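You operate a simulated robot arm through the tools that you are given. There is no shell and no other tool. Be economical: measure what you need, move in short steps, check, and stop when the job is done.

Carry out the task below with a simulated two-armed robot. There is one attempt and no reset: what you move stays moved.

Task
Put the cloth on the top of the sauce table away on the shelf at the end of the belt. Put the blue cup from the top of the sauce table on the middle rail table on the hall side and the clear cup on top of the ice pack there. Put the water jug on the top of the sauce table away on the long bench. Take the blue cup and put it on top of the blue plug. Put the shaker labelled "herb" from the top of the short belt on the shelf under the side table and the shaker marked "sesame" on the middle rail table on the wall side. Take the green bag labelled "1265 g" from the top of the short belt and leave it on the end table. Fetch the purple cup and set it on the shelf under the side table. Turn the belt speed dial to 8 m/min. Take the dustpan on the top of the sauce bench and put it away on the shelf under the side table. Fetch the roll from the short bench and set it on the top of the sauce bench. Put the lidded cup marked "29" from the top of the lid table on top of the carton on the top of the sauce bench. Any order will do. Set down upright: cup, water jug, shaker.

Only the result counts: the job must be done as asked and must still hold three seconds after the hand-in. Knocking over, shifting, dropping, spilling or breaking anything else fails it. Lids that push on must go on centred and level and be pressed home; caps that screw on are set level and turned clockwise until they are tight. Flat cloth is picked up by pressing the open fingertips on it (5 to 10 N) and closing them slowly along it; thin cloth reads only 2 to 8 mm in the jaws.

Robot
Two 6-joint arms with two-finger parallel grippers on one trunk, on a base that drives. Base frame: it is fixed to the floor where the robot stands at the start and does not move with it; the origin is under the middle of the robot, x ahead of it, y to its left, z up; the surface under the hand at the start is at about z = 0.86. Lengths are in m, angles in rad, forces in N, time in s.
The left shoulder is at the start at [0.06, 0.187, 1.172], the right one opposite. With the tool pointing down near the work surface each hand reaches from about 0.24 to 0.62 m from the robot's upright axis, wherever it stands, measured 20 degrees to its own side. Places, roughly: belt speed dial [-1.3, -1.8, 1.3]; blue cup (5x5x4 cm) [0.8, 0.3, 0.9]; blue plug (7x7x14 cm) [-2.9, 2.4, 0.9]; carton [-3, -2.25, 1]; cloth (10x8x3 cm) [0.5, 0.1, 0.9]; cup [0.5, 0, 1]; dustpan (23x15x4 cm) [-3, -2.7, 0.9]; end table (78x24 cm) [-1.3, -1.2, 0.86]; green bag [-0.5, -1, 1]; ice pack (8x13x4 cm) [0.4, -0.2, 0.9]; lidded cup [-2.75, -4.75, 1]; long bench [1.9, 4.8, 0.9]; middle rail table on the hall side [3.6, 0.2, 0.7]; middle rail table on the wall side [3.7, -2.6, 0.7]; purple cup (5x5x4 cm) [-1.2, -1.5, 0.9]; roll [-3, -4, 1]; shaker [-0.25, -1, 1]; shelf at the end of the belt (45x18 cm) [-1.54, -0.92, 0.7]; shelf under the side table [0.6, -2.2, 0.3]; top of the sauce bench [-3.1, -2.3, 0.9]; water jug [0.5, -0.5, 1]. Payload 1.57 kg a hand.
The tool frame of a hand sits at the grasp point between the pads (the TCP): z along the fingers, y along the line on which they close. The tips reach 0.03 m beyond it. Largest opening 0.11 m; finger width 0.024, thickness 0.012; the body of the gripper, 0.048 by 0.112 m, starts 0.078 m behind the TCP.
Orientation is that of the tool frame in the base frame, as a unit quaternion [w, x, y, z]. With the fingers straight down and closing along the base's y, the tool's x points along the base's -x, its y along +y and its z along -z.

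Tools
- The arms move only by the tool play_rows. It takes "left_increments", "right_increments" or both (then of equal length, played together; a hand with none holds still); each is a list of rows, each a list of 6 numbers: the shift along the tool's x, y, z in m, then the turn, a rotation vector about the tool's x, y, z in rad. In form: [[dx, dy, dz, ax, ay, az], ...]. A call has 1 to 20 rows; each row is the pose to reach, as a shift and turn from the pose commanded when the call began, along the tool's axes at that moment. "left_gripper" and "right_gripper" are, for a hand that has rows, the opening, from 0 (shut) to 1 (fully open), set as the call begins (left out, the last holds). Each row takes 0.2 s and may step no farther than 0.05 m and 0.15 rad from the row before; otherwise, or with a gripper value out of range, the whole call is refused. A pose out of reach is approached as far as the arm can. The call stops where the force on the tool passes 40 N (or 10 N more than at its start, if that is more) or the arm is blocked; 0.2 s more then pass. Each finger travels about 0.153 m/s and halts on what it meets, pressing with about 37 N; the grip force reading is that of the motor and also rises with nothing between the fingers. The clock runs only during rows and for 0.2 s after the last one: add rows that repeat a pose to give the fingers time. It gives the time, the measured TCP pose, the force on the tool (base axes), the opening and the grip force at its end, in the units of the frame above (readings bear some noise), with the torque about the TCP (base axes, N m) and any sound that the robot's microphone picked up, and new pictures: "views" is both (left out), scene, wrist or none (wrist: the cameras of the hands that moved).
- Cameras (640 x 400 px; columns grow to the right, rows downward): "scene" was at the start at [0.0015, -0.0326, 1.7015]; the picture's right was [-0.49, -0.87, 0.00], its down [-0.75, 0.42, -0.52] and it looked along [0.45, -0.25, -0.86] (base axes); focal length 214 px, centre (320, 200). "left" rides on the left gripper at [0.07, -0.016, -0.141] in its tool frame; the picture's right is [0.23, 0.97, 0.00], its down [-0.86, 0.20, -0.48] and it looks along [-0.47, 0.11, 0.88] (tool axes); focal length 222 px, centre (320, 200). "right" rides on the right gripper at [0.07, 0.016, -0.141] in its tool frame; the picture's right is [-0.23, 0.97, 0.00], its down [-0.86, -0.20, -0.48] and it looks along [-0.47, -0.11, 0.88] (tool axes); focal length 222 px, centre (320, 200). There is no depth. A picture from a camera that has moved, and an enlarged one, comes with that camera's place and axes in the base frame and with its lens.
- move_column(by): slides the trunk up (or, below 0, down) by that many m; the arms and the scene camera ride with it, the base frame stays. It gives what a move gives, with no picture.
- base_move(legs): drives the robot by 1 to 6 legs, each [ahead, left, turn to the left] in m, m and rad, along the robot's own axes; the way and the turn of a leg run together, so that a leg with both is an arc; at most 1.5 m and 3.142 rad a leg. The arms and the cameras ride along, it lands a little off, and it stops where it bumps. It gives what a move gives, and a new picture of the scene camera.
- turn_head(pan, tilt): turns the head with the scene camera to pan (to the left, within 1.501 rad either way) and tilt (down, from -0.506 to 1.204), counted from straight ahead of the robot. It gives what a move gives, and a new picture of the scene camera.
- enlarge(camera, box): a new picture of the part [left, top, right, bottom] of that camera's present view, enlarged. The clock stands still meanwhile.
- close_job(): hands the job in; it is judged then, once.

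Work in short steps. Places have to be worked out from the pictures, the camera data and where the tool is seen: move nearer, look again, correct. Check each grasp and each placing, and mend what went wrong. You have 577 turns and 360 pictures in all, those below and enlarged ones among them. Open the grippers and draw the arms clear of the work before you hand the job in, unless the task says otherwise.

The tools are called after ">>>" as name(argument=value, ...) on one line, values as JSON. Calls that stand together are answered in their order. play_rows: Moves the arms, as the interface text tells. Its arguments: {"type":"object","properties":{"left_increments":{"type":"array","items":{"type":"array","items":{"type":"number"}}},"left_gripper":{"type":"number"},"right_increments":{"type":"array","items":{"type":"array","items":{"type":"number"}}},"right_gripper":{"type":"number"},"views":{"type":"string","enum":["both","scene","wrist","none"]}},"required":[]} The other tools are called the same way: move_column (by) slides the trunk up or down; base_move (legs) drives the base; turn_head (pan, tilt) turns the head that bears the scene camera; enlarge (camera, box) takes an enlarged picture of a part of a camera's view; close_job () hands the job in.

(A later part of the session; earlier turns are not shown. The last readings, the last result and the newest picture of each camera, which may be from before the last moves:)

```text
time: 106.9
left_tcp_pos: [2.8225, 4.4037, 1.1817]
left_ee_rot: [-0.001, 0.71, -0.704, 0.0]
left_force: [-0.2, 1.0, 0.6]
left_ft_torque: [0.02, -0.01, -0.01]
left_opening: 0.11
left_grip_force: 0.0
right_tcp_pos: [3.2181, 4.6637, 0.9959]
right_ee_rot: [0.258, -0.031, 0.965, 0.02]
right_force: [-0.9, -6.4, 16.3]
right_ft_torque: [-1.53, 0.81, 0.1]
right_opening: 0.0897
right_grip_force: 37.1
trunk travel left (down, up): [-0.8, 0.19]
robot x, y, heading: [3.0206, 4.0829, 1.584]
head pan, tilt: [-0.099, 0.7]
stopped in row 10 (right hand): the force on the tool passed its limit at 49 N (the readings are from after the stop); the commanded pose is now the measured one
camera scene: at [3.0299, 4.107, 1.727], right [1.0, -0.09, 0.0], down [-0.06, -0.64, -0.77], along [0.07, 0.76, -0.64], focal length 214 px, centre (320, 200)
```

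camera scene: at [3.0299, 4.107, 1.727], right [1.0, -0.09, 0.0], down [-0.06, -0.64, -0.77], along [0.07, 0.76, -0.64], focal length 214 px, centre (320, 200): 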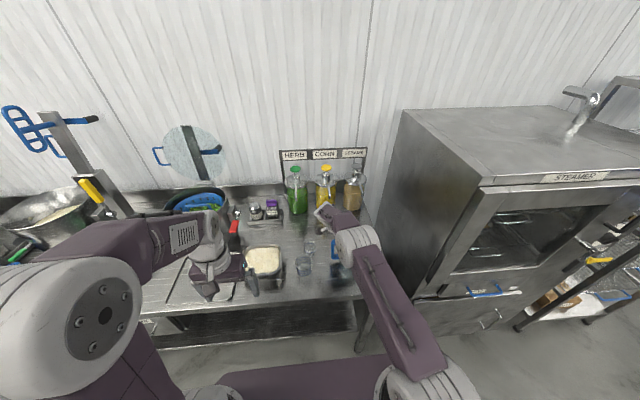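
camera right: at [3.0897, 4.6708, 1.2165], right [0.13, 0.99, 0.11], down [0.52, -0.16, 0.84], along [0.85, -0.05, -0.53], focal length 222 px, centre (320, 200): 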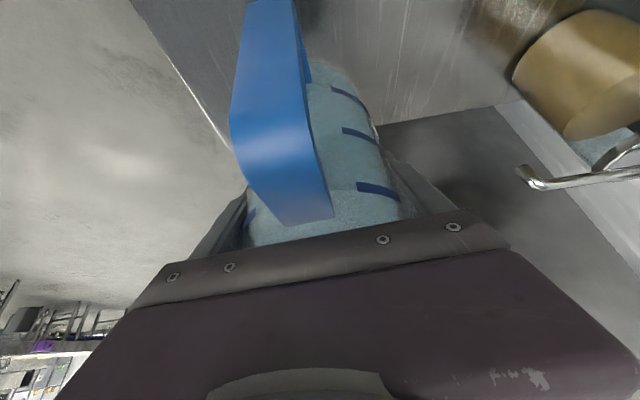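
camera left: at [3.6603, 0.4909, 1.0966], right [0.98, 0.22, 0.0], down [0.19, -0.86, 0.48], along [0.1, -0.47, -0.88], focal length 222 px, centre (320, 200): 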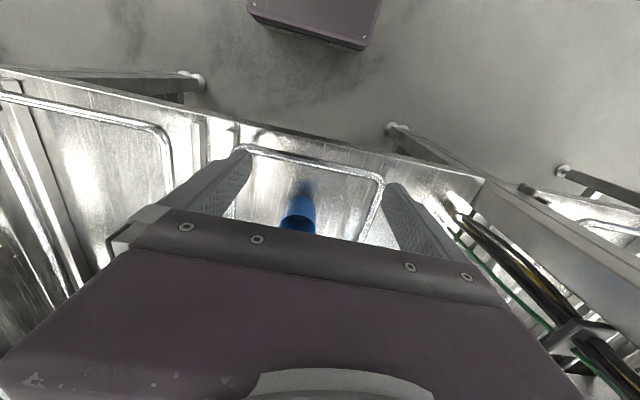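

Contact at the expected height. Open, then back out along the tool axis as I went in.

>>> play_rows(right_increments=[[0, 0, 0, 0, 0, 0], [0, 0, 0, 0, 0, 0], [0, 0, 0, 0, 0, 0]], right_gripper=1, views="wrist")

>>> enlarge(camera="right", box=[200, 90, 440, 240])

```text
time: 107.7
left_tcp_pos: [2.8209, 4.4038, 1.1821]
left_ee_rot: [-0.002, 0.71, -0.704, 0.0]
left_force: [0.3, 0.9, 0.4]
left_ft_torque: [-0.01, 0.01, 0.01]
left_opening: 0.1098
left_grip_force: 0.0
right_tcp_pos: [3.2169, 4.6643, 0.9961]
right_ee_rot: [0.258, -0.032, 0.965, 0.021]
right_force: [-2.6, -2.1, 15.8]
right_ft_torque: [0.03, 0.53, 0.09]
right_opening: 0.1103
right_grip_force: 0.1
trunk travel left (down, up): [-0.8, 0.19]
robot x, y, heading: [3.0202, 4.0856, 1.578]
head pan, tilt: [-0.099, 0.7]
camera right: at [3.087, 4.6693, 1.0851], right [0.13, 0.98, 0.14], down [0.52, -0.18, 0.84], along [0.85, -0.03, -0.53], focal length 222 px, centre (320, 200)
```

right: 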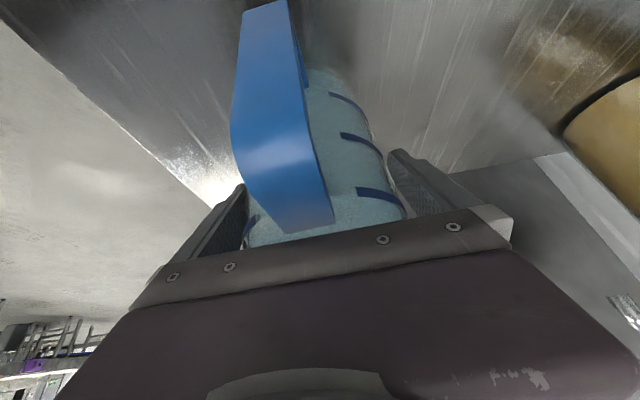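

```text
2.67 times, centred on (320, 165) of right
camera zoom: at [3.087, 4.6693, 1.0851], right [0.13, 0.98, 0.14], down [0.52, -0.18, 0.84], along [0.85, -0.03, -0.53], focal length 592 px, centre (320, 293)
```

zoom: 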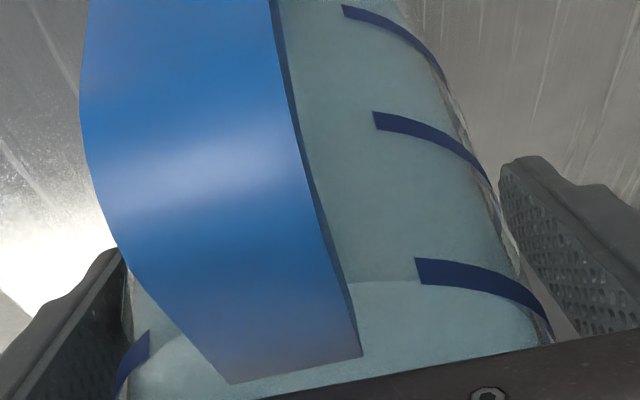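

Some upward force remains (palm resting on the rim). Back out gently.

>>> play_rows(right_increments=[[0, 0, -0.01, 0, 0, 0], [0, 0, -0.02, 0, 0, 0]], views="wrist")

```text
time: 108.3
left_tcp_pos: [2.8221, 4.4062, 1.1807]
left_ee_rot: [0.0, 0.71, -0.704, 0.001]
left_force: [0.3, -0.5, 0.5]
left_ft_torque: [0.02, -0.01, 0.01]
left_opening: 0.1099
left_grip_force: 0.1
right_tcp_pos: [3.2089, 4.6628, 1.0105]
right_ee_rot: [0.258, -0.033, 0.965, 0.019]
right_force: [-0.4, 0.3, -0.8]
right_ft_torque: [0.01, 0.0, 0.01]
right_opening: 0.11
right_grip_force: 0.1
trunk travel left (down, up): [-0.8, 0.19]
robot x, y, heading: [3.0235, 4.0865, 1.581]
head pan, tilt: [-0.099, 0.7]
camera right: at [3.0781, 4.668, 1.1001], right [0.13, 0.98, 0.13], down [0.51, -0.18, 0.84], along [0.85, -0.04, -0.53], focal length 222 px, centre (320, 200)
```

right: 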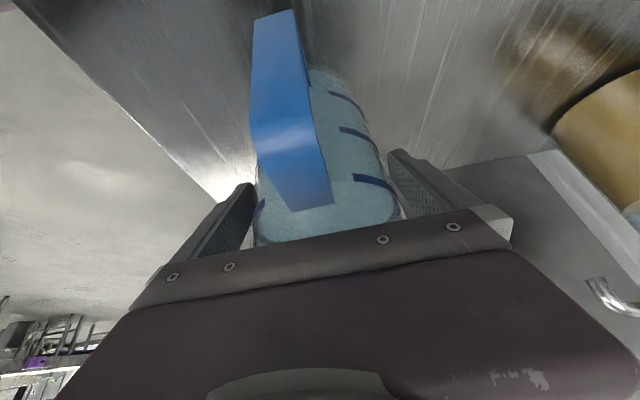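

Free of force. Continue out along the tool axis and up.

>>> play_rows(right_increments=[[0, 0, -0.03, 0, 0, 0], [0, 0, -0.06, 0, 0, 0], [0, 0, -0.09, 0, 0, 0], [0, 0, -0.12, 0, 0, 0], [-0.02, 0, -0.15, 0, 0, 0]], views="both")

```text
time: 109.5
left_tcp_pos: [2.8228, 4.4065, 1.1826]
left_ee_rot: [0.0, 0.71, -0.704, 0.0]
left_force: [-0.4, -0.8, 1.0]
left_ft_torque: [0.02, 0.0, 0.02]
left_opening: 0.1102
left_grip_force: 0.1
right_tcp_pos: [3.1532, 4.6572, 1.1516]
right_ee_rot: [0.258, -0.033, 0.965, 0.02]
right_force: [0.5, 1.2, 0.2]
right_ft_torque: [0.04, 0.02, 0.02]
right_opening: 0.1104
right_grip_force: 0.1
trunk travel left (down, up): [-0.8, 0.19]
robot x, y, heading: [3.0217, 4.0854, 1.585]
head pan, tilt: [-0.099, 0.7]
camera scene: at [3.0315, 4.11, 1.7268], right [1.0, -0.09, 0.0], down [-0.06, -0.64, -0.77], along [0.07, 0.76, -0.64], focal length 214 px, centre (320, 200)
camera right: at [3.022, 4.6617, 1.2416], right [0.13, 0.98, 0.13], down [0.52, -0.18, 0.84], along [0.85, -0.04, -0.53], focal length 222 px, centre (320, 200)
```

scene: 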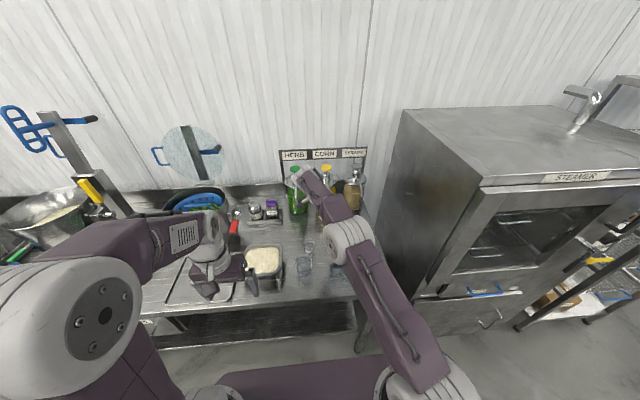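
right: 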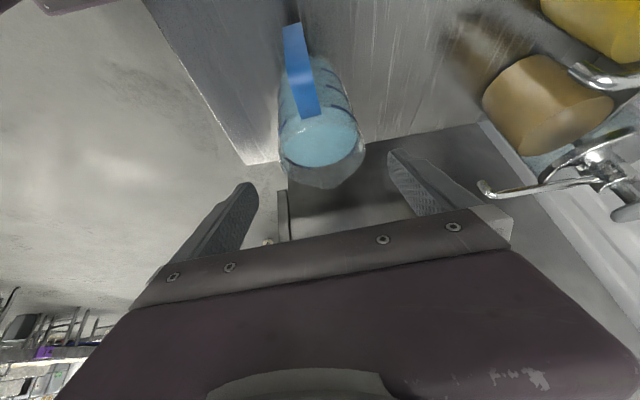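

Jug stands upright. Retract the right hand and restore the straight-down orientation.

>>> play_rows(right_increments=[[-0.01, -0.03, -0.01, 0, 0, 0], [-0.02, -0.07, -0.02, 0, 0.1, 0], [-0.02, -0.11, -0.02, 0, 0.2, 0], [-0.02, -0.15, -0.02, 0, 0.3, 0], [-0.02, -0.19, -0.02, 0, 0.4, 0], [-0.02, -0.22, -0.02, 0, 0.52, 0]], views="none")

>>> play_rows(right_increments=[[0, 0, 0, 0, 0, -0.14], [0, 0, 0, 0, 0, -0.28], [0, 0, 0, 0, 0, -0.42], [0, 0, 0, 0, 0, -0.56], [0, 0, 0, 0, 0, -0.7], [0, 0, 0, 0, 0, -0.84], [0, 0, 0, 0, 0, -0.98], [0, 0, 0, 0, 0, -1.12], [0, 0, 0, 0, 0, -1.26], [0, 0, 0, 0, 0, -1.4], [0, 0, 0, 0, 0, -1.504]], views="none")

>>> base_move(legs=[[-0.25, -0.1, 0], [0, 0, 0.6]])

```text
time: 110.9
left_tcp_pos: [2.8225, 4.4043, 1.1825]
left_ee_rot: [0.0, 0.71, -0.704, 0.0]
left_force: [-0.3, 0.8, 0.2]
left_ft_torque: [0.03, 0.0, 0.02]
left_opening: 0.11
left_grip_force: 0.0
right_tcp_pos: [3.1742, 4.4377, 1.1722]
right_ee_rot: [0.001, -0.037, 0.999, 0.012]
right_force: [0.0, 0.1, 0.9]
right_ft_torque: [-0.02, 0.0, -0.01]
right_opening: 0.11
right_grip_force: 0.1
trunk travel left (down, up): [-0.8, 0.19]
robot x, y, heading: [3.0205, 4.0861, 1.581]
head pan, tilt: [-0.099, 0.7]
```

```text
time: 113.3
left_tcp_pos: [2.8211, 4.4073, 1.1815]
left_ee_rot: [0.0, 0.71, -0.704, 0.001]
left_force: [1.2, 0.2, 0.0]
left_ft_torque: [-0.02, -0.03, 0.01]
left_opening: 0.1099
left_grip_force: 0.1
right_tcp_pos: [3.1749, 4.4375, 1.1756]
right_ee_rot: [-0.008, 0.71, -0.705, -0.007]
right_force: [-0.9, 0.8, 0.0]
right_ft_torque: [0.02, -0.01, 0.01]
right_opening: 0.1101
right_grip_force: 0.0
trunk travel left (down, up): [-0.8, 0.19]
robot x, y, heading: [3.018, 4.085, 1.583]
head pan, tilt: [-0.099, 0.7]
```

```text
time: 116.9
left_tcp_pos: [2.7749, 3.9933, 1.183]
left_ee_rot: [0.0, 0.89, -0.455, 0.0]
left_force: [0.1, -1.3, -0.6]
left_ft_torque: [0.0, 0.03, 0.05]
left_opening: 0.1101
left_grip_force: 0.0
right_tcp_pos: [3.0444, 4.2227, 1.1754]
right_ee_rot: [-0.006, 0.89, -0.456, -0.009]
right_force: [-0.3, 0.0, -0.2]
right_ft_torque: [0.0, 0.0, -0.05]
right_opening: 0.11
right_grip_force: 0.1
trunk travel left (down, up): [-0.8, 0.19]
robot x, y, heading: [3.1258, 3.8471, 2.191]
head pan, tilt: [-0.099, 0.7]
camera scene: at [3.1172, 3.8723, 1.7268], right [0.86, 0.5, 0.0], down [0.32, -0.56, -0.76], along [-0.39, 0.66, -0.64], focal length 214 px, centre (320, 200)
```

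scene: 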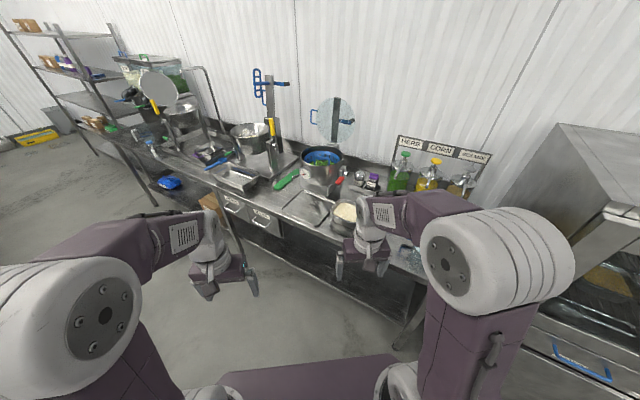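

Jug done. Drive back to the far side of the sauce table (≈[1.45,0.4], facing -x) to reach the small blue cup on the turntable.

>>> base_move(legs=[[0, 0, 0.95], [-0.5, 0, 0], [0, 1.4, 0], [0, 1.35, 0], [1.4, 0, 0], [0.7, 0, 0]])

>>> turn_head(pan=0.2, tilt=0.7)

```text
time: 144.7
left_tcp_pos: [1.2243, 1.0291, 1.183]
left_ee_rot: [0.0, 1.0, -0.019, 0.0]
left_force: [0.4, 0.0, -0.7]
left_ft_torque: [0.01, 0.03, 0.01]
left_opening: 0.1098
left_grip_force: 0.1
right_tcp_pos: [1.2078, 1.3818, 1.1742]
right_ee_rot: [-0.001, 1.0, -0.02, -0.01]
right_force: [0.2, 0.3, 0.4]
right_ft_torque: [0.01, -0.02, -0.04]
right_opening: 0.1102
right_grip_force: 0.1
trunk travel left (down, up): [-0.8, 0.19]
robot x, y, heading: [1.5531, 1.2117, 3.105]
head pan, tilt: [-0.099, 0.7]
camera scene: at [1.532, 1.222, 1.7268], right [0.14, 0.99, 0.0], down [0.64, -0.09, -0.77], along [-0.76, 0.1, -0.64], focal length 214 px, centre (320, 200)
```

scene: 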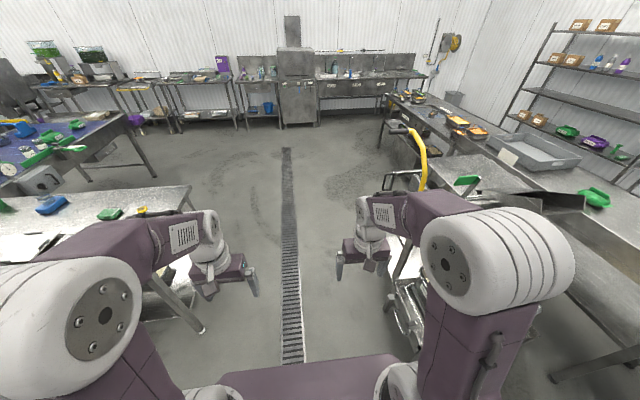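

```text
time: 145.5
left_tcp_pos: [1.2222, 1.029, 1.1821]
left_ee_rot: [0.0, 1.0, -0.02, 0.002]
left_force: [0.1, 0.7, -0.3]
left_ft_torque: [-0.01, -0.01, 0.01]
left_opening: 0.11
left_grip_force: 0.1
right_tcp_pos: [1.2066, 1.3825, 1.1741]
right_ee_rot: [-0.002, 1.0, -0.02, -0.011]
right_force: [-1.4, 0.3, 0.0]
right_ft_torque: [-0.01, 0.02, 0.04]
right_opening: 0.1101
right_grip_force: 0.1
trunk travel left (down, up): [-0.8, 0.19]
robot x, y, heading: [1.5529, 1.2135, 3.102]
head pan, tilt: [0.201, 0.7]
camera scene: at [1.5306, 1.1968, 1.7268], right [-0.16, 0.99, 0.0], down [0.64, 0.1, -0.76], along [-0.75, -0.12, -0.64], focal length 214 px, centre (320, 200)
```

scene: 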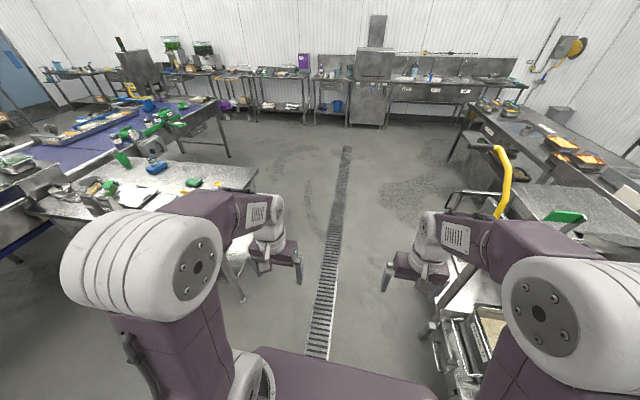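

>>> base_move(legs=[[0, 0.87, 0.03]])

>>> turn_head(pan=0.0, tilt=0.85)

```text
time: 150.1
left_tcp_pos: [1.2076, 0.159, 1.1804]
left_ee_rot: [0.0, 1.0, -0.005, 0.001]
left_force: [-0.1, 1.0, 0.0]
left_ft_torque: [-0.02, -0.02, -0.01]
left_opening: 0.1103
left_grip_force: 0.0
right_tcp_pos: [1.1835, 0.5126, 1.1743]
right_ee_rot: [0.0, 1.0, -0.008, -0.011]
right_force: [-0.4, 0.1, 0.3]
right_ft_torque: [0.0, 0.02, -0.01]
right_opening: 0.11
right_grip_force: 0.0
trunk travel left (down, up): [-0.8, 0.19]
robot x, y, heading: [1.5315, 0.3495, 3.134]
head pan, tilt: [0.201, 0.7]
camera scene: at [1.5118, 0.3362, 1.7268], right [-0.19, 0.98, 0.0], down [0.63, 0.12, -0.77], along [-0.75, -0.15, -0.64], focal length 214 px, centre (320, 200)
```

scene: 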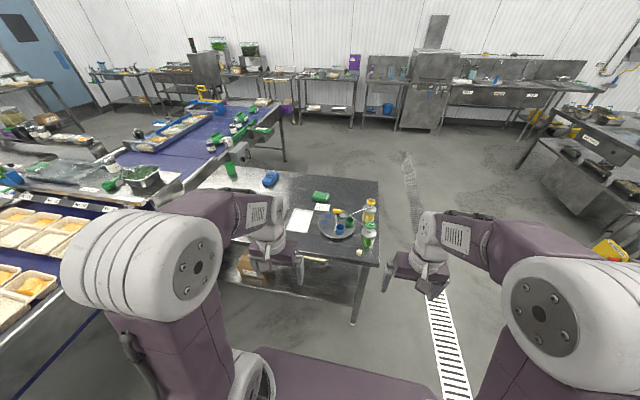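

```text
time: 150.8
left_tcp_pos: [1.2071, 0.159, 1.1822]
left_ee_rot: [0.0, 1.0, -0.005, 0.0]
left_force: [0.6, -0.2, 0.1]
left_ft_torque: [0.03, 0.02, 0.0]
left_opening: 0.11
left_grip_force: 0.2
right_tcp_pos: [1.1833, 0.5124, 1.1746]
right_ee_rot: [-0.001, 1.0, -0.007, -0.01]
right_force: [0.1, 0.6, 0.3]
right_ft_torque: [-0.01, 0.02, 0.03]
right_opening: 0.1096
right_grip_force: 0.1
trunk travel left (down, up): [-0.8, 0.19]
robot x, y, heading: [1.5359, 0.3509, 3.132]
head pan, tilt: [0.0, 0.85]
camera scene: at [1.5171, 0.3517, 1.7146], right [0.01, 1.0, 0.0], down [0.75, -0.01, -0.66], along [-0.66, 0.01, -0.75], focal length 214 px, centre (320, 200)
```

scene: 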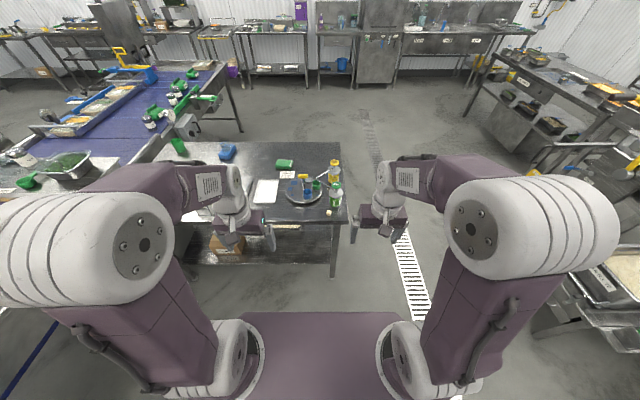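

>>> enlarge(camera="scene", box=[240, 140, 380, 228])

```text
4.55 times, centred on (310, 184) of scene
camera zoom: at [1.5171, 0.3517, 1.7146], right [0.01, 1.0, 0.0], down [0.75, -0.01, -0.66], along [-0.66, 0.01, -0.75], focal length 975 px, centre (366, 273)
```

zoom: 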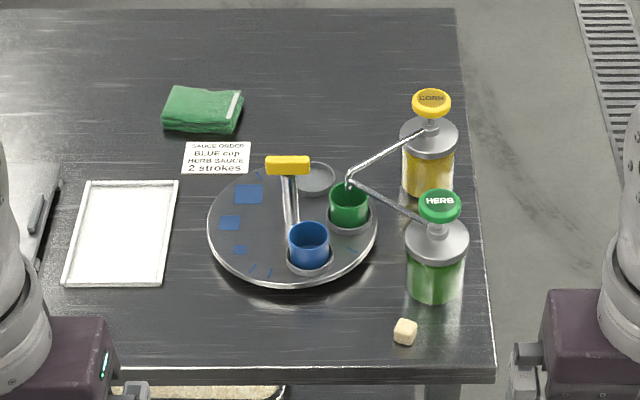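

The small blue cup sits in a recess at ≈[0.756,0.30] beside the post and green cup. I'll approach with the left hand; move the base nearer and hover.

>>> base_move(legs=[[0.22, -0.07, 0]])

>>> play_rows(left_increments=[[-0.03, 0.0, 0, 0, 0, 0], [-0.06, 0.0, 0, 0, 0, 0], [-0.09, 0, 0, 0, 0, 0], [-0.12, 0, 0, 0, 0, 0], [-0.15, 0, 0, 0, 0, 0]], views="both")

```text
time: 152.6
left_tcp_pos: [0.9907, 0.2288, 1.1826]
left_ee_rot: [-0.001, 1.0, -0.005, -0.001]
left_force: [-0.6, 0.3, 0.2]
left_ft_torque: [0.0, 0.03, -0.01]
left_opening: 0.1101
left_grip_force: 0.0
right_tcp_pos: [0.967, 0.584, 1.175]
right_ee_rot: [-0.002, 1.0, -0.008, -0.011]
right_force: [-0.5, -0.2, 0.0]
right_ft_torque: [0.01, 0.01, -0.01]
right_opening: 0.1099
right_grip_force: 0.0
trunk travel left (down, up): [-0.8, 0.19]
robot x, y, heading: [1.3124, 0.4252, 3.13]
head pan, tilt: [0.0, 0.85]
camera scene: at [1.3014, 0.4231, 1.7146], right [0.01, 1.0, 0.0], down [0.75, -0.01, -0.66], along [-0.66, 0.01, -0.75], focal length 214 px, centre (320, 200)
```

scene: 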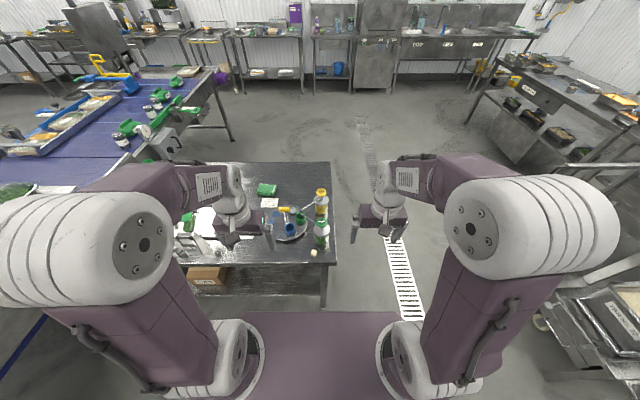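

```text
time: 153.8
left_tcp_pos: [0.8382, 0.2322, 1.1802]
left_ee_rot: [0.0, 1.0, -0.006, 0.0]
left_force: [-0.8, 0.2, -0.7]
left_ft_torque: [-0.01, -0.03, -0.01]
left_opening: 0.1099
left_grip_force: 0.0
right_tcp_pos: [0.9645, 0.5845, 1.1753]
right_ee_rot: [-0.001, 1.0, -0.007, -0.01]
right_force: [-0.8, -0.5, -0.8]
right_ft_torque: [-0.01, 0.02, -0.02]
right_opening: 0.1102
right_grip_force: 0.1
trunk travel left (down, up): [-0.8, 0.19]
robot x, y, heading: [1.3201, 0.4229, 3.134]
head pan, tilt: [0.0, 0.85]
camera scene: at [1.2971, 0.4238, 1.7145], right [0.01, 1.0, 0.0], down [0.75, -0.01, -0.66], along [-0.66, 0.01, -0.75], focal length 214 px, centre (320, 200)
camera left: at [0.9075, 0.2476, 1.3227], right [0.22, -0.98, 0.0], down [-0.86, -0.19, 0.48], along [-0.47, -0.1, -0.88], focal length 222 px, centre (320, 200)
```

scene: 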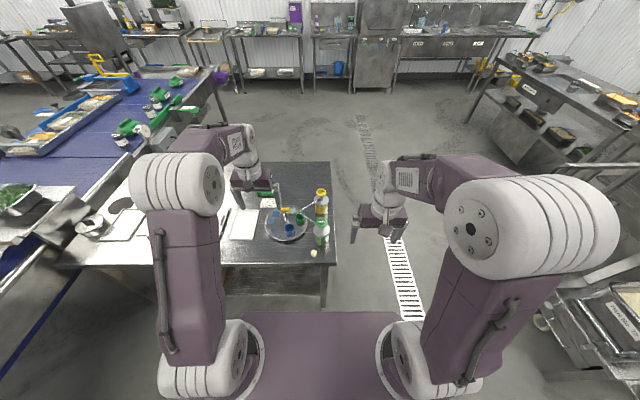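
left: 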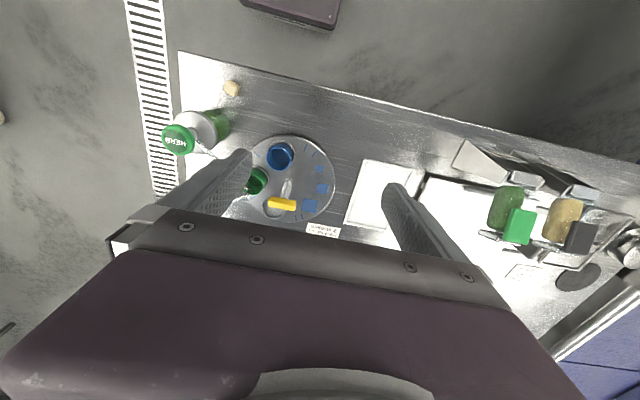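

>>> enlarge(camera="left", box=[180, 110, 340, 210])

>>> enlarge(camera="scene", box=[250, 175, 350, 265])

```text
4.00 times, centred on (260, 160) of left
camera zoom: at [0.9075, 0.2476, 1.3227], right [0.22, -0.98, 0.0], down [-0.86, -0.19, 0.48], along [-0.47, -0.1, -0.88], focal length 888 px, centre (560, 360)
```

zoom: 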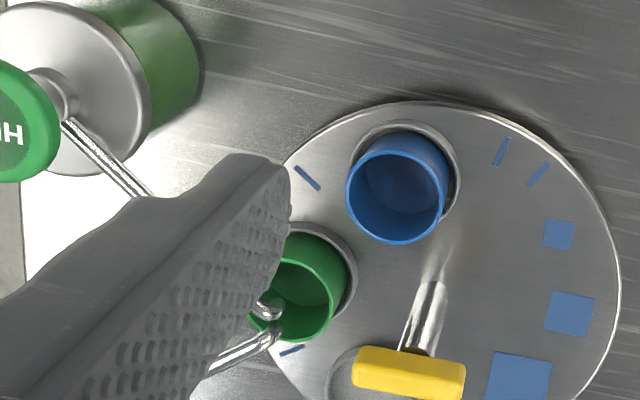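

```text
4.44 times, centred on (300, 220) of scene
camera zoom: at [1.2971, 0.4238, 1.7145], right [0.01, 1.0, 0.0], down [0.75, -0.01, -0.66], along [-0.66, 0.01, -0.75], focal length 953 px, centre (409, 111)
```

zoom: 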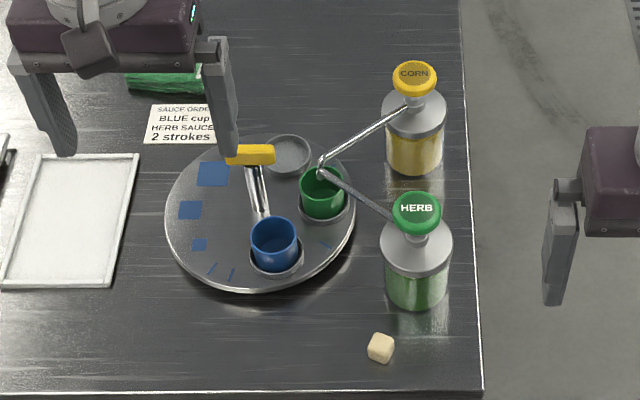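

Triangulated the small cup's rim centre at [0.760,0.2965,0.912]. Move over it with a slight offset away from the post and narrow the opening.

>>> play_rows(left_increments=[[-0.018, -0.016, 0.02, 0, 0, 0.03], [-0.036, -0.032, 0.045, 0, 0, 0.06], [-0.054, -0.048, 0.075, 0, 0, 0.087], [-0.072, -0.064, 0.1, 0, 0, 0.087], [-0.072, -0.064, 0.13, 0, 0, 0.087]], left_gripper=0.75, views="wrist")

>>> enlarge(camera="scene", box=[250, 175, 350, 265])

```text
time: 154.9
left_tcp_pos: [0.7685, 0.2959, 1.0528]
left_ee_rot: [0.001, 0.999, -0.05, 0.0]
left_force: [-0.5, 0.6, 0.2]
left_ft_torque: [-0.03, 0.04, -0.01]
left_opening: 0.0823
left_grip_force: 0.0
right_tcp_pos: [0.9648, 0.5842, 1.1736]
right_ee_rot: [-0.001, 1.0, -0.007, -0.011]
right_force: [0.5, -0.3, -0.3]
right_ft_torque: [-0.01, -0.03, 0.01]
right_opening: 0.1101
right_grip_force: 0.1
trunk travel left (down, up): [-0.8, 0.19]
robot x, y, heading: [1.3189, 0.4246, 3.127]
head pan, tilt: [0.0, 0.85]
camera left: at [0.8381, 0.3066, 1.1941], right [0.13, -0.99, 0.0], down [-0.87, -0.11, 0.48], along [-0.47, -0.06, -0.88], focal length 222 px, centre (320, 200)
```

left: 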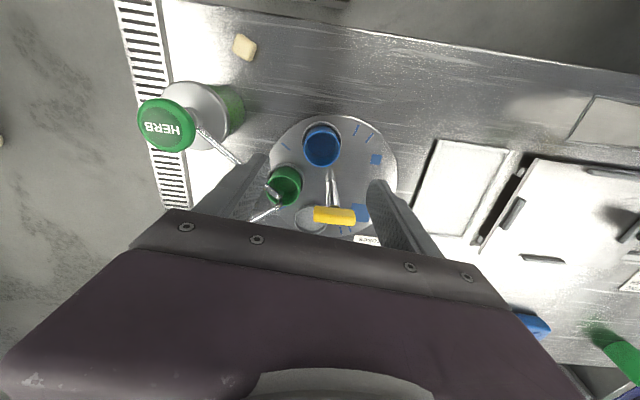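

```text
4.44 times, centred on (300, 220) of scene
camera zoom: at [1.2977, 0.4236, 1.7146], right [0.01, 1.0, 0.0], down [0.75, -0.01, -0.66], along [-0.66, 0.01, -0.75], focal length 953 px, centre (409, 111)
```

zoom: 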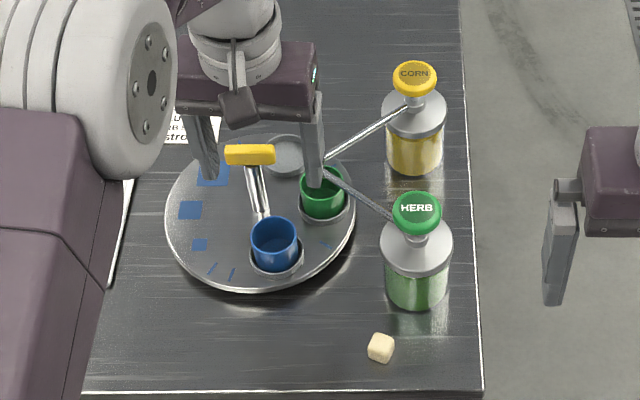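

All clearances fine (spout passes ≥2 cm away). Descend and grip.

>>> play_rows(left_increments=[[0, 0, 0.04, 0, 0, 0], [0, 0, 0.08, 0, 0, 0], [0, 0, 0.11, 0, 0, 0], [0, 0, 0.134, 0, 0, 0]], views="wrist")

```text
time: 155.9
left_tcp_pos: [0.769, 0.2963, 0.9171]
left_ee_rot: [-0.001, 0.999, -0.05, 0.0]
left_force: [0.7, 0.3, -0.2]
left_ft_torque: [-0.02, 0.0, -0.02]
left_opening: 0.0827
left_grip_force: 0.1
right_tcp_pos: [0.9637, 0.5844, 1.1738]
right_ee_rot: [-0.001, 1.0, -0.008, -0.011]
right_force: [0.2, 0.0, 0.7]
right_ft_torque: [0.03, -0.02, -0.02]
right_opening: 0.11
right_grip_force: 0.2
trunk travel left (down, up): [-0.8, 0.19]
robot x, y, heading: [1.317, 0.4261, 3.13]
head pan, tilt: [0.0, 0.85]
camera left: at [0.8391, 0.306, 1.0582], right [0.13, -0.99, 0.0], down [-0.87, -0.11, 0.48], along [-0.47, -0.06, -0.88], focal length 222 px, centre (320, 200)
```

left: 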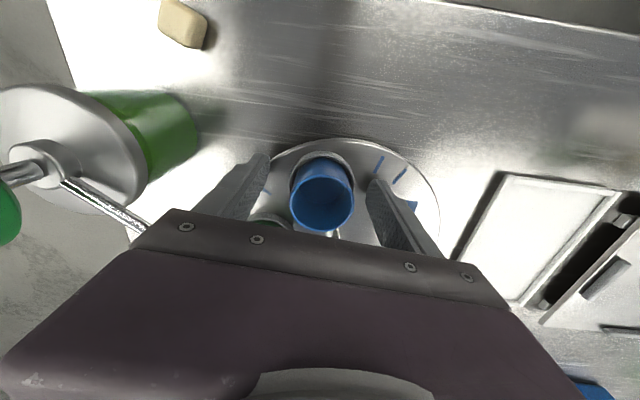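

Centred. Close and lift straight up.

>>> play_rows(left_increments=[[0.0, 0, 0, 0, 0, 0], [0, 0, 0, 0, 0, 0], [0, 0, 0, 0, 0, 0], [0, 0, -0.02, 0, 0, 0], [0, 0, -0.05, 0, 0, 0], [0, 0, -0.09, 0, 0, 0], [0, 0, -0.13, 0, 0, 0], [0, 0, -0.17, 0, 0, 0], [0.03, 0, -0.2, 0, 0, 0]], left_gripper=0, views="both")

```text
time: 157.9
left_tcp_pos: [0.7982, 0.2944, 1.1196]
left_ee_rot: [0.0, 0.999, -0.05, -0.001]
left_force: [0.7, -0.2, -0.5]
left_ft_torque: [-0.02, 0.01, 0.0]
left_opening: 0.0441
left_grip_force: 36.8
right_tcp_pos: [0.9664, 0.5847, 1.1744]
right_ee_rot: [-0.001, 1.0, -0.007, -0.011]
right_force: [0.6, 0.4, -0.7]
right_ft_torque: [-0.01, 0.01, -0.01]
right_opening: 0.1101
right_grip_force: 0.1
trunk travel left (down, up): [-0.8, 0.19]
robot x, y, heading: [1.3152, 0.4233, 3.131]
head pan, tilt: [0.0, 0.85]
camera scene: at [1.301, 0.4239, 1.7145], right [0.01, 1.0, 0.0], down [0.75, -0.01, -0.66], along [-0.66, 0.01, -0.75], focal length 214 px, centre (320, 200)
camera left: at [0.8679, 0.3043, 1.2605], right [0.13, -0.99, 0.0], down [-0.87, -0.11, 0.48], along [-0.48, -0.06, -0.88], focal length 222 px, centre (320, 200)
```

scene: 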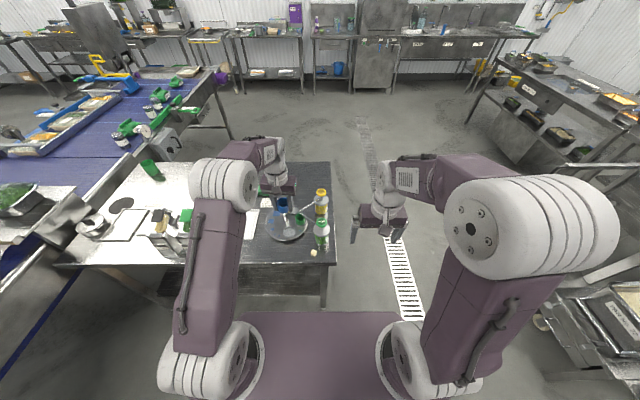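
left: 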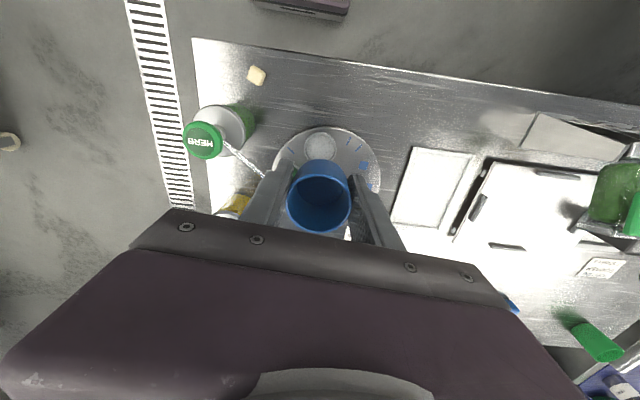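

Small cup held (4.4 cm). Retract, drive around to the front side of the table for the cloth.

>>> play_rows(left_increments=[[0.04, 0, -0.01, 0, 0, 0], [0.08, 0, -0.02, 0, 0, 0], [0.12, 0, -0.03, 0, 0, 0], [0.16, 0, -0.04, 0, 0, 0], [0.19, 0, -0.05, 0, 0, 0]], views="none")

>>> base_move(legs=[[-0.2, 0, 0], [0, -0.7, 0], [1.4, 0, 0], [0.25, 0, 0], [0, 0, -3.13], [0, -0.7, 0]])

```text
time: 159.2
left_tcp_pos: [0.988, 0.274, 1.1684]
left_ee_rot: [0.0, 0.999, -0.05, -0.001]
left_force: [-0.4, -0.3, 0.1]
left_ft_torque: [-0.02, 0.04, 0.01]
left_opening: 0.0437
left_grip_force: 36.7
right_tcp_pos: [0.9671, 0.5842, 1.1752]
right_ee_rot: [-0.001, 1.0, -0.008, -0.012]
right_force: [0.4, -0.1, -0.2]
right_ft_torque: [0.03, 0.01, 0.01]
right_opening: 0.11
right_grip_force: 0.0
trunk travel left (down, up): [-0.8, 0.19]
robot x, y, heading: [1.3106, 0.4224, 3.13]
head pan, tilt: [0.0, 0.85]
```

```text
time: 183.1
left_tcp_pos: [0.1543, 0.5939, 1.1686]
left_ee_rot: [0.0, 0.075, 0.997, -0.001]
left_force: [0.3, 0.5, -1.1]
left_ft_torque: [-0.03, 0.01, -0.01]
left_opening: 0.0439
left_grip_force: 37.4
right_tcp_pos: [0.1586, 0.2842, 1.1744]
right_ee_rot: [0.01, 0.033, 0.999, -0.003]
right_force: [-1.4, 0.9, 0.4]
right_ft_torque: [-0.04, 0.02, 0.0]
right_opening: 0.11
right_grip_force: 0.1
trunk travel left (down, up): [-0.8, 0.19]
robot x, y, heading: [-0.1849, 0.4594, -0.06]
head pan, tilt: [0.0, 0.85]
camera scene: at [-0.1619, 0.4624, 1.7145], right [-0.06, -1.0, 0.0], down [-0.75, 0.05, -0.66], along [0.66, -0.04, -0.75], focal length 214 px, centre (320, 200)
```

scene: 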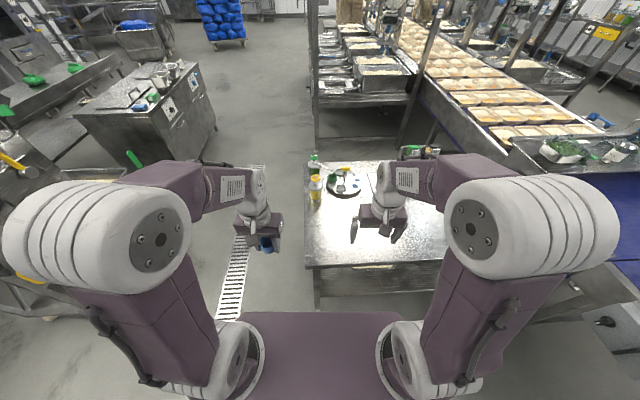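

>>> base_move(legs=[[0, 0, 0.06], [0.15, -0.17, 0]])

>>> play_rows(right_increments=[[-0.04, 0.0, 0.02, 0, 0, 0], [-0.08, 0.0, 0.03, 0, 0, 0], [-0.12, 0, 0.05, 0, 0, 0]], views="both")

```text
time: 185.2
left_tcp_pos: [0.294, 0.4447, 1.1676]
left_ee_rot: [0.0, 0.044, 0.999, -0.001]
left_force: [-0.2, -0.1, -0.3]
left_ft_torque: [-0.01, -0.01, -0.01]
left_opening: 0.0439
left_grip_force: 36.8
right_tcp_pos: [0.3169, 0.1348, 1.1747]
right_ee_rot: [0.012, 0.0, 1.0, -0.002]
right_force: [0.0, 0.4, -0.5]
right_ft_torque: [-0.02, -0.01, 0.02]
right_opening: 0.1099
right_grip_force: 0.1
trunk travel left (down, up): [-0.8, 0.19]
robot x, y, heading: [-0.031, 0.2907, 0.001]
head pan, tilt: [0.0, 0.85]
camera scene: at [-0.0144, 0.2933, 1.7146], right [0.0, -1.0, 0.0], down [-0.75, 0.0, -0.66], along [0.66, 0.0, -0.75], focal length 214 px, centre (320, 200)
```

scene: 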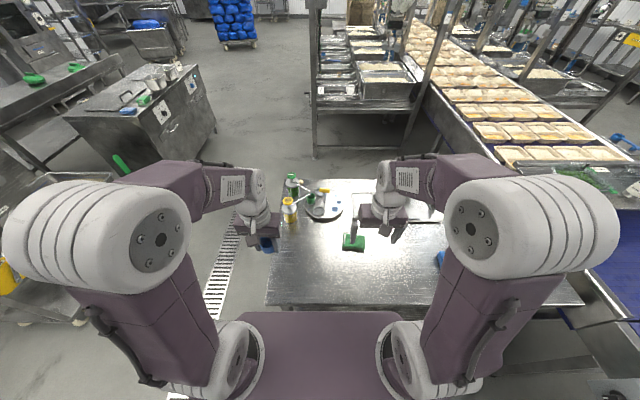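

```text
time: 186.0
left_tcp_pos: [0.2979, 0.4422, 1.1684]
left_ee_rot: [-0.001, 0.044, 0.999, 0.001]
left_force: [-0.4, -1.2, -0.2]
left_ft_torque: [0.02, 0.04, 0.0]
left_opening: 0.044
left_grip_force: 36.7
right_tcp_pos: [0.4395, 0.132, 1.1249]
right_ee_rot: [0.01, 0.0, 1.0, 0.0]
right_force: [0.0, -0.5, 0.4]
right_ft_torque: [0.02, 0.05, 0.01]
right_opening: 0.1099
right_grip_force: 0.0
trunk travel left (down, up): [-0.8, 0.19]
robot x, y, heading: [-0.0278, 0.2887, 0.008]
head pan, tilt: [0.0, 0.85]
camera scene: at [-0.0097, 0.2903, 1.7145], right [0.0, -1.0, 0.0], down [-0.75, 0.0, -0.66], along [0.66, 0.0, -0.75], focal length 214 px, centre (320, 200)
camera right: at [0.368, 0.1489, 1.265], right [0.23, 0.97, 0.0], down [0.85, -0.2, 0.5], along [0.48, -0.11, -0.87], focal length 222 px, centre (320, 200)
```

scene: 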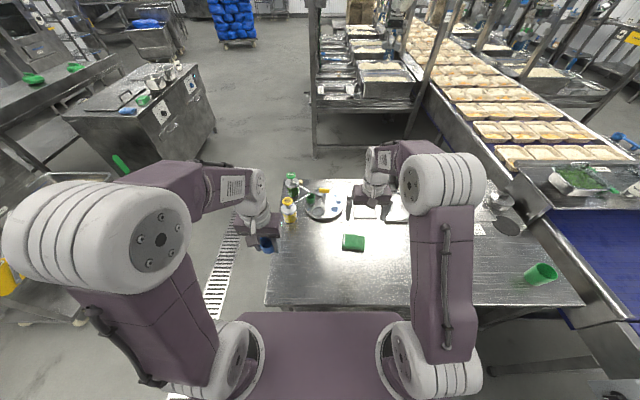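
right: 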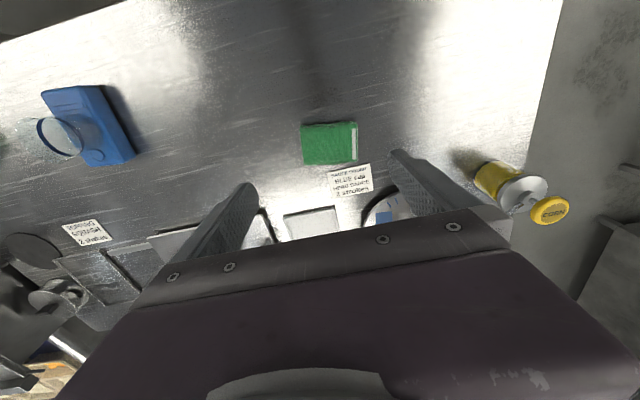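

Cloth centre ≈[0.471,0.143], long side along y. Turn the right hand ~82° so the fingers close across the 8 cm side, over the cloth.

>>> play_rows(right_increments=[[-0.003, 0.001, 0.01, 0, 0, -0.143], [-0.006, 0.002, 0.02, 0, 0, -0.286], [-0.009, 0.003, 0.03, 0, 0, -0.429], [-0.012, 0.004, 0.04, 0, 0, -0.572], [-0.015, 0.005, 0.05, 0, 0, -0.715], [-0.018, 0.006, 0.06, 0, 0, -0.858], [-0.021, 0.007, 0.07, 0, 0, -1.0], [-0.024, 0.008, 0.08, 0, 0, -1.144], [-0.027, 0.009, 0.09, 0, 0, -1.287], [-0.031, 0.01, 0.1, 0, 0, -1.43]], views="wrist")

```text
time: 188.2
left_tcp_pos: [0.2953, 0.4433, 1.1665]
left_ee_rot: [-0.001, 0.043, 0.999, 0.0]
left_force: [-0.8, 0.2, 0.0]
left_ft_torque: [0.01, -0.01, -0.02]
left_opening: 0.0438
left_grip_force: 36.8
right_tcp_pos: [0.4745, 0.1422, 1.0275]
right_ee_rot: [0.007, -0.657, 0.754, -0.008]
right_force: [-0.1, -0.5, 0.0]
right_ft_torque: [0.03, -0.02, 0.01]
right_opening: 0.11
right_grip_force: 0.1
trunk travel left (down, up): [-0.8, 0.19]
robot x, y, heading: [-0.0336, 0.2925, 0.001]
head pan, tilt: [0.0, 0.85]
camera right: at [0.4456, 0.0748, 1.1691], right [-0.93, 0.36, -0.02], down [0.31, 0.82, 0.48], along [0.19, 0.44, -0.88], focal length 222 px, centre (320, 200)
```

right: 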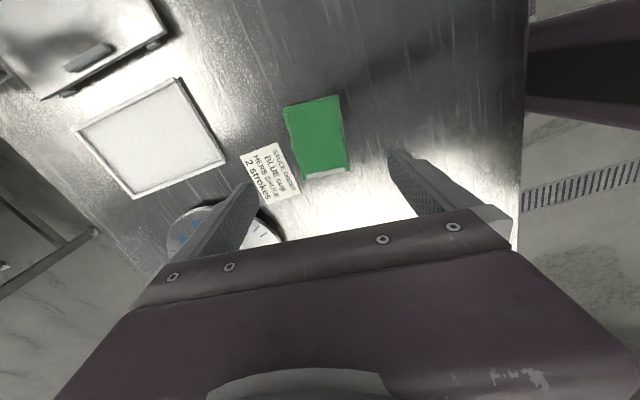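

Nearly aligned. Small yaw correction, descend beside the cloth and close.

>>> play_rows(right_increments=[[0.009, 0, 0.04, 0, 0, 0.07], [0.009, 0, 0.08, 0, 0, 0.07], [0.009, 0, 0.11, 0, 0, 0.07], [0.009, 0, 0.124, 0, 0, 0.07]], views="wrist")

```text
time: 189.2
left_tcp_pos: [0.2964, 0.4428, 1.168]
left_ee_rot: [0.0, 0.043, 0.999, 0.0]
left_force: [0.4, 0.4, -0.2]
left_ft_torque: [0.01, 0.01, -0.01]
left_opening: 0.044
left_grip_force: 37.2
right_tcp_pos: [0.4738, 0.1344, 0.902]
right_ee_rot: [0.008, -0.628, 0.778, -0.008]
right_force: [0.1, -0.6, -0.2]
right_ft_torque: [0.01, 0.0, -0.01]
right_opening: 0.1099
right_grip_force: 0.0
trunk travel left (down, up): [-0.8, 0.19]
robot x, y, heading: [-0.0289, 0.2955, 0.001]
head pan, tilt: [0.0, 0.85]
camera right: at [0.4407, 0.0698, 1.0445], right [-0.9, 0.43, -0.02], down [0.37, 0.79, 0.48], along [0.22, 0.43, -0.87], focal length 222 px, centre (320, 200)
```

right: 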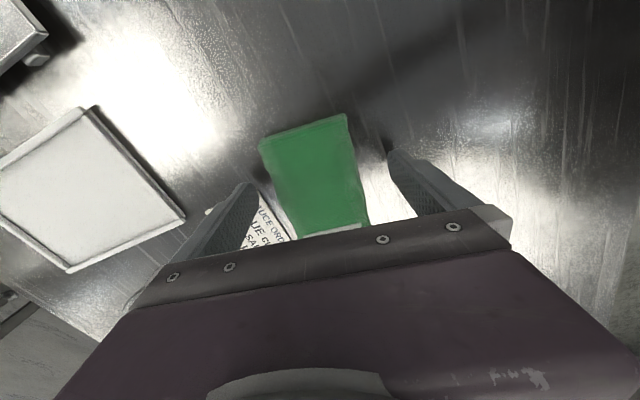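

>>> play_rows(right_increments=[[0, 0, 0, 0, 0, 0], [0, 0, 0, 0, 0, 0], [0, 0, 0, 0, 0, 0], [0, 0, 0, 0, 0, 0]], right_gripper=0, views="wrist")

```text
time: 190.2
left_tcp_pos: [0.295, 0.4426, 1.168]
left_ee_rot: [-0.001, 0.044, 0.999, 0.0]
left_force: [-0.3, 0.1, -0.3]
left_ft_torque: [-0.01, 0.03, -0.01]
left_opening: 0.0442
left_grip_force: 37.4
right_tcp_pos: [0.4747, 0.1339, 0.9032]
right_ee_rot: [0.007, -0.628, 0.779, -0.008]
right_force: [-0.8, 0.3, 0.7]
right_ft_torque: [0.05, 0.0, 0.02]
right_opening: 0.0696
right_grip_force: 37.1
trunk travel left (down, up): [-0.8, 0.19]
robot x, y, heading: [-0.0313, 0.2899, 0.005]
head pan, tilt: [0.0, 0.85]
camera right: at [0.4405, 0.0698, 1.0449], right [-0.9, 0.43, -0.02], down [0.37, 0.79, 0.48], along [0.22, 0.43, -0.87], focal length 222 px, centre (320, 200)
```

right: 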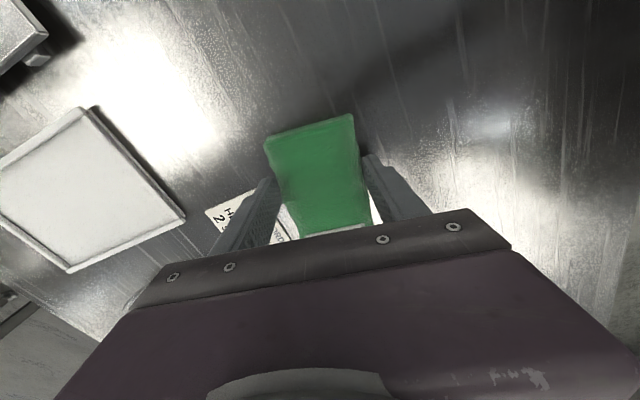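

Gripped at 7 cm. Lift and draw in.

>>> play_rows(right_increments=[[0, 0, -0.03, 0, 0, 0], [0, 0, -0.07, 0, 0, 0], [0, 0, -0.11, 0, 0, 0], [0, 0, -0.15, 0, 0, 0], [0, 0.03, -0.18, 0, 0, 0], [0, 0.07, -0.21, 0, 0, 0], [0, 0.11, -0.24, 0, 0, 0]], views="both")

```text
time: 191.8
left_tcp_pos: [0.2931, 0.4422, 1.1693]
left_ee_rot: [0.0, 0.043, 0.999, 0.0]
left_force: [0.6, 0.0, -0.5]
left_ft_torque: [0.0, 0.02, 0.02]
left_opening: 0.0439
left_grip_force: 36.9
right_tcp_pos: [0.3552, 0.1593, 1.1439]
right_ee_rot: [0.008, -0.628, 0.778, -0.008]
right_force: [-0.6, 0.6, -0.5]
right_ft_torque: [-0.01, -0.02, -0.01]
right_opening: 0.0695
right_grip_force: 37.0
trunk travel left (down, up): [-0.8, 0.19]
robot x, y, heading: [-0.0349, 0.2921, 0.003]
head pan, tilt: [0.0, 0.85]
camera scene: at [-0.0154, 0.2919, 1.7145], right [0.0, -1.0, 0.0], down [-0.75, 0.0, -0.66], along [0.66, 0.0, -0.75], focal length 214 px, centre (320, 200)
camera right: at [0.3219, 0.096, 1.2854], right [-0.9, 0.43, -0.02], down [0.36, 0.8, 0.48], along [0.22, 0.43, -0.87], focal length 222 px, centre (320, 200)
```

scene: 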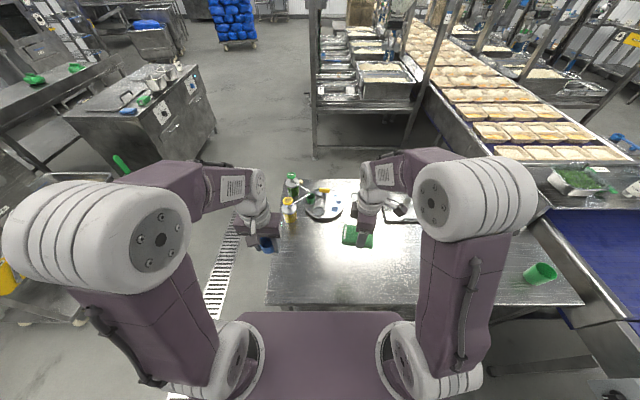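
right: 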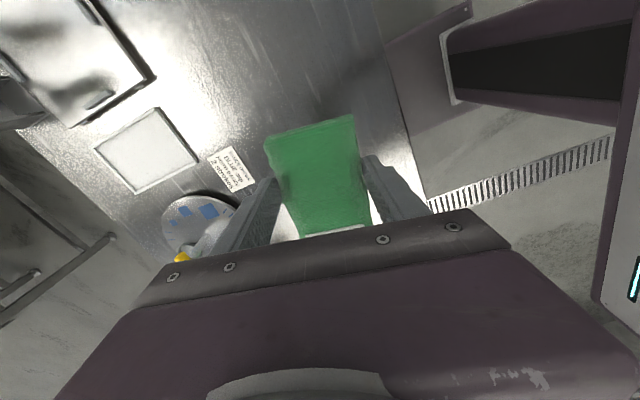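

Cloth held. Back off, turn to face -x, and look at the belt end.

>>> base_move(legs=[[-0.55, 0, 0], [0, 0, 3.1]])

>>> turn_head(pan=0.4, tilt=0.55)

```text
time: 202.3
left_tcp_pos: [-0.8998, 0.1295, 1.1675]
left_ee_rot: [0.0, 0.999, -0.033, 0.0]
left_force: [0.6, -0.7, -0.7]
left_ft_torque: [0.01, 0.0, 0.01]
left_opening: 0.044
left_grip_force: 36.8
right_tcp_pos: [-0.9691, 0.4118, 1.1428]
right_ee_rot: [-0.008, 0.772, 0.636, -0.008]
right_force: [-0.8, -0.5, -0.9]
right_ft_torque: [0.02, 0.0, 0.0]
right_opening: 0.0688
right_grip_force: 37.0
trunk travel left (down, up): [-0.8, 0.19]
robot x, y, heading: [-0.5764, 0.2882, -3.119]
head pan, tilt: [0.0, 0.85]
camera scene: at [-0.5918, 0.2888, 1.7145], right [-0.02, 1.0, 0.0], down [0.75, 0.02, -0.66], along [-0.66, -0.02, -0.75], focal length 214 px, centre (320, 200)
```

scene: 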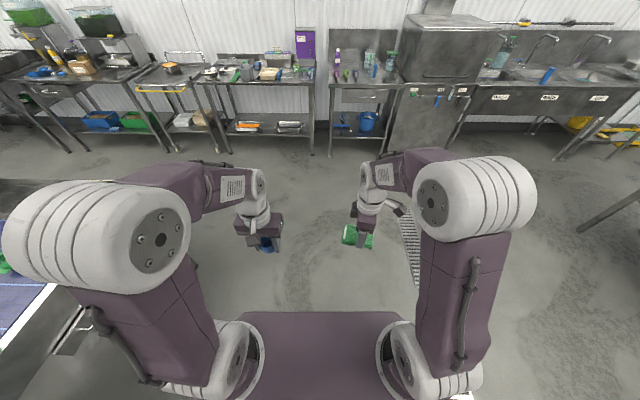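

```text
time: 203.2
left_tcp_pos: [-0.9011, 0.1297, 1.1683]
left_ee_rot: [0.0, 0.999, -0.033, 0.001]
left_force: [-0.7, 0.7, 0.2]
left_ft_torque: [-0.02, 0.0, 0.0]
left_opening: 0.0443
left_grip_force: 37.1
right_tcp_pos: [-0.969, 0.4103, 1.1427]
right_ee_rot: [-0.008, 0.771, 0.636, -0.008]
right_force: [0.2, 0.0, -0.4]
right_ft_torque: [-0.01, 0.0, -0.01]
right_opening: 0.0689
right_grip_force: 36.9
trunk travel left (down, up): [-0.8, 0.19]
robot x, y, heading: [-0.5743, 0.2902, -3.121]
head pan, tilt: [0.4, 0.55]
camera scene: at [-0.5955, 0.2538, 1.7399], right [-0.41, 0.91, 0.0], down [0.48, 0.21, -0.85], along [-0.78, -0.35, -0.52], focal length 214 px, centre (320, 200)
```

scene: 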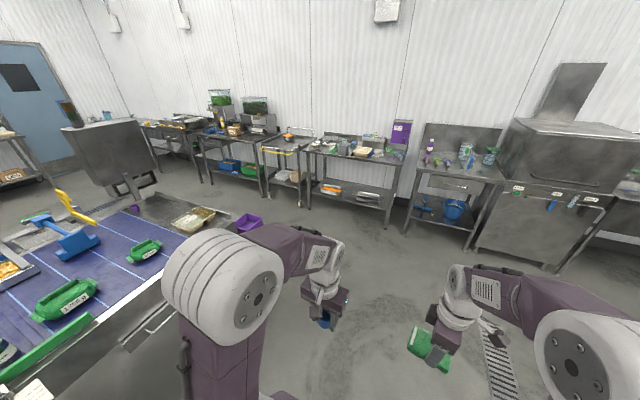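

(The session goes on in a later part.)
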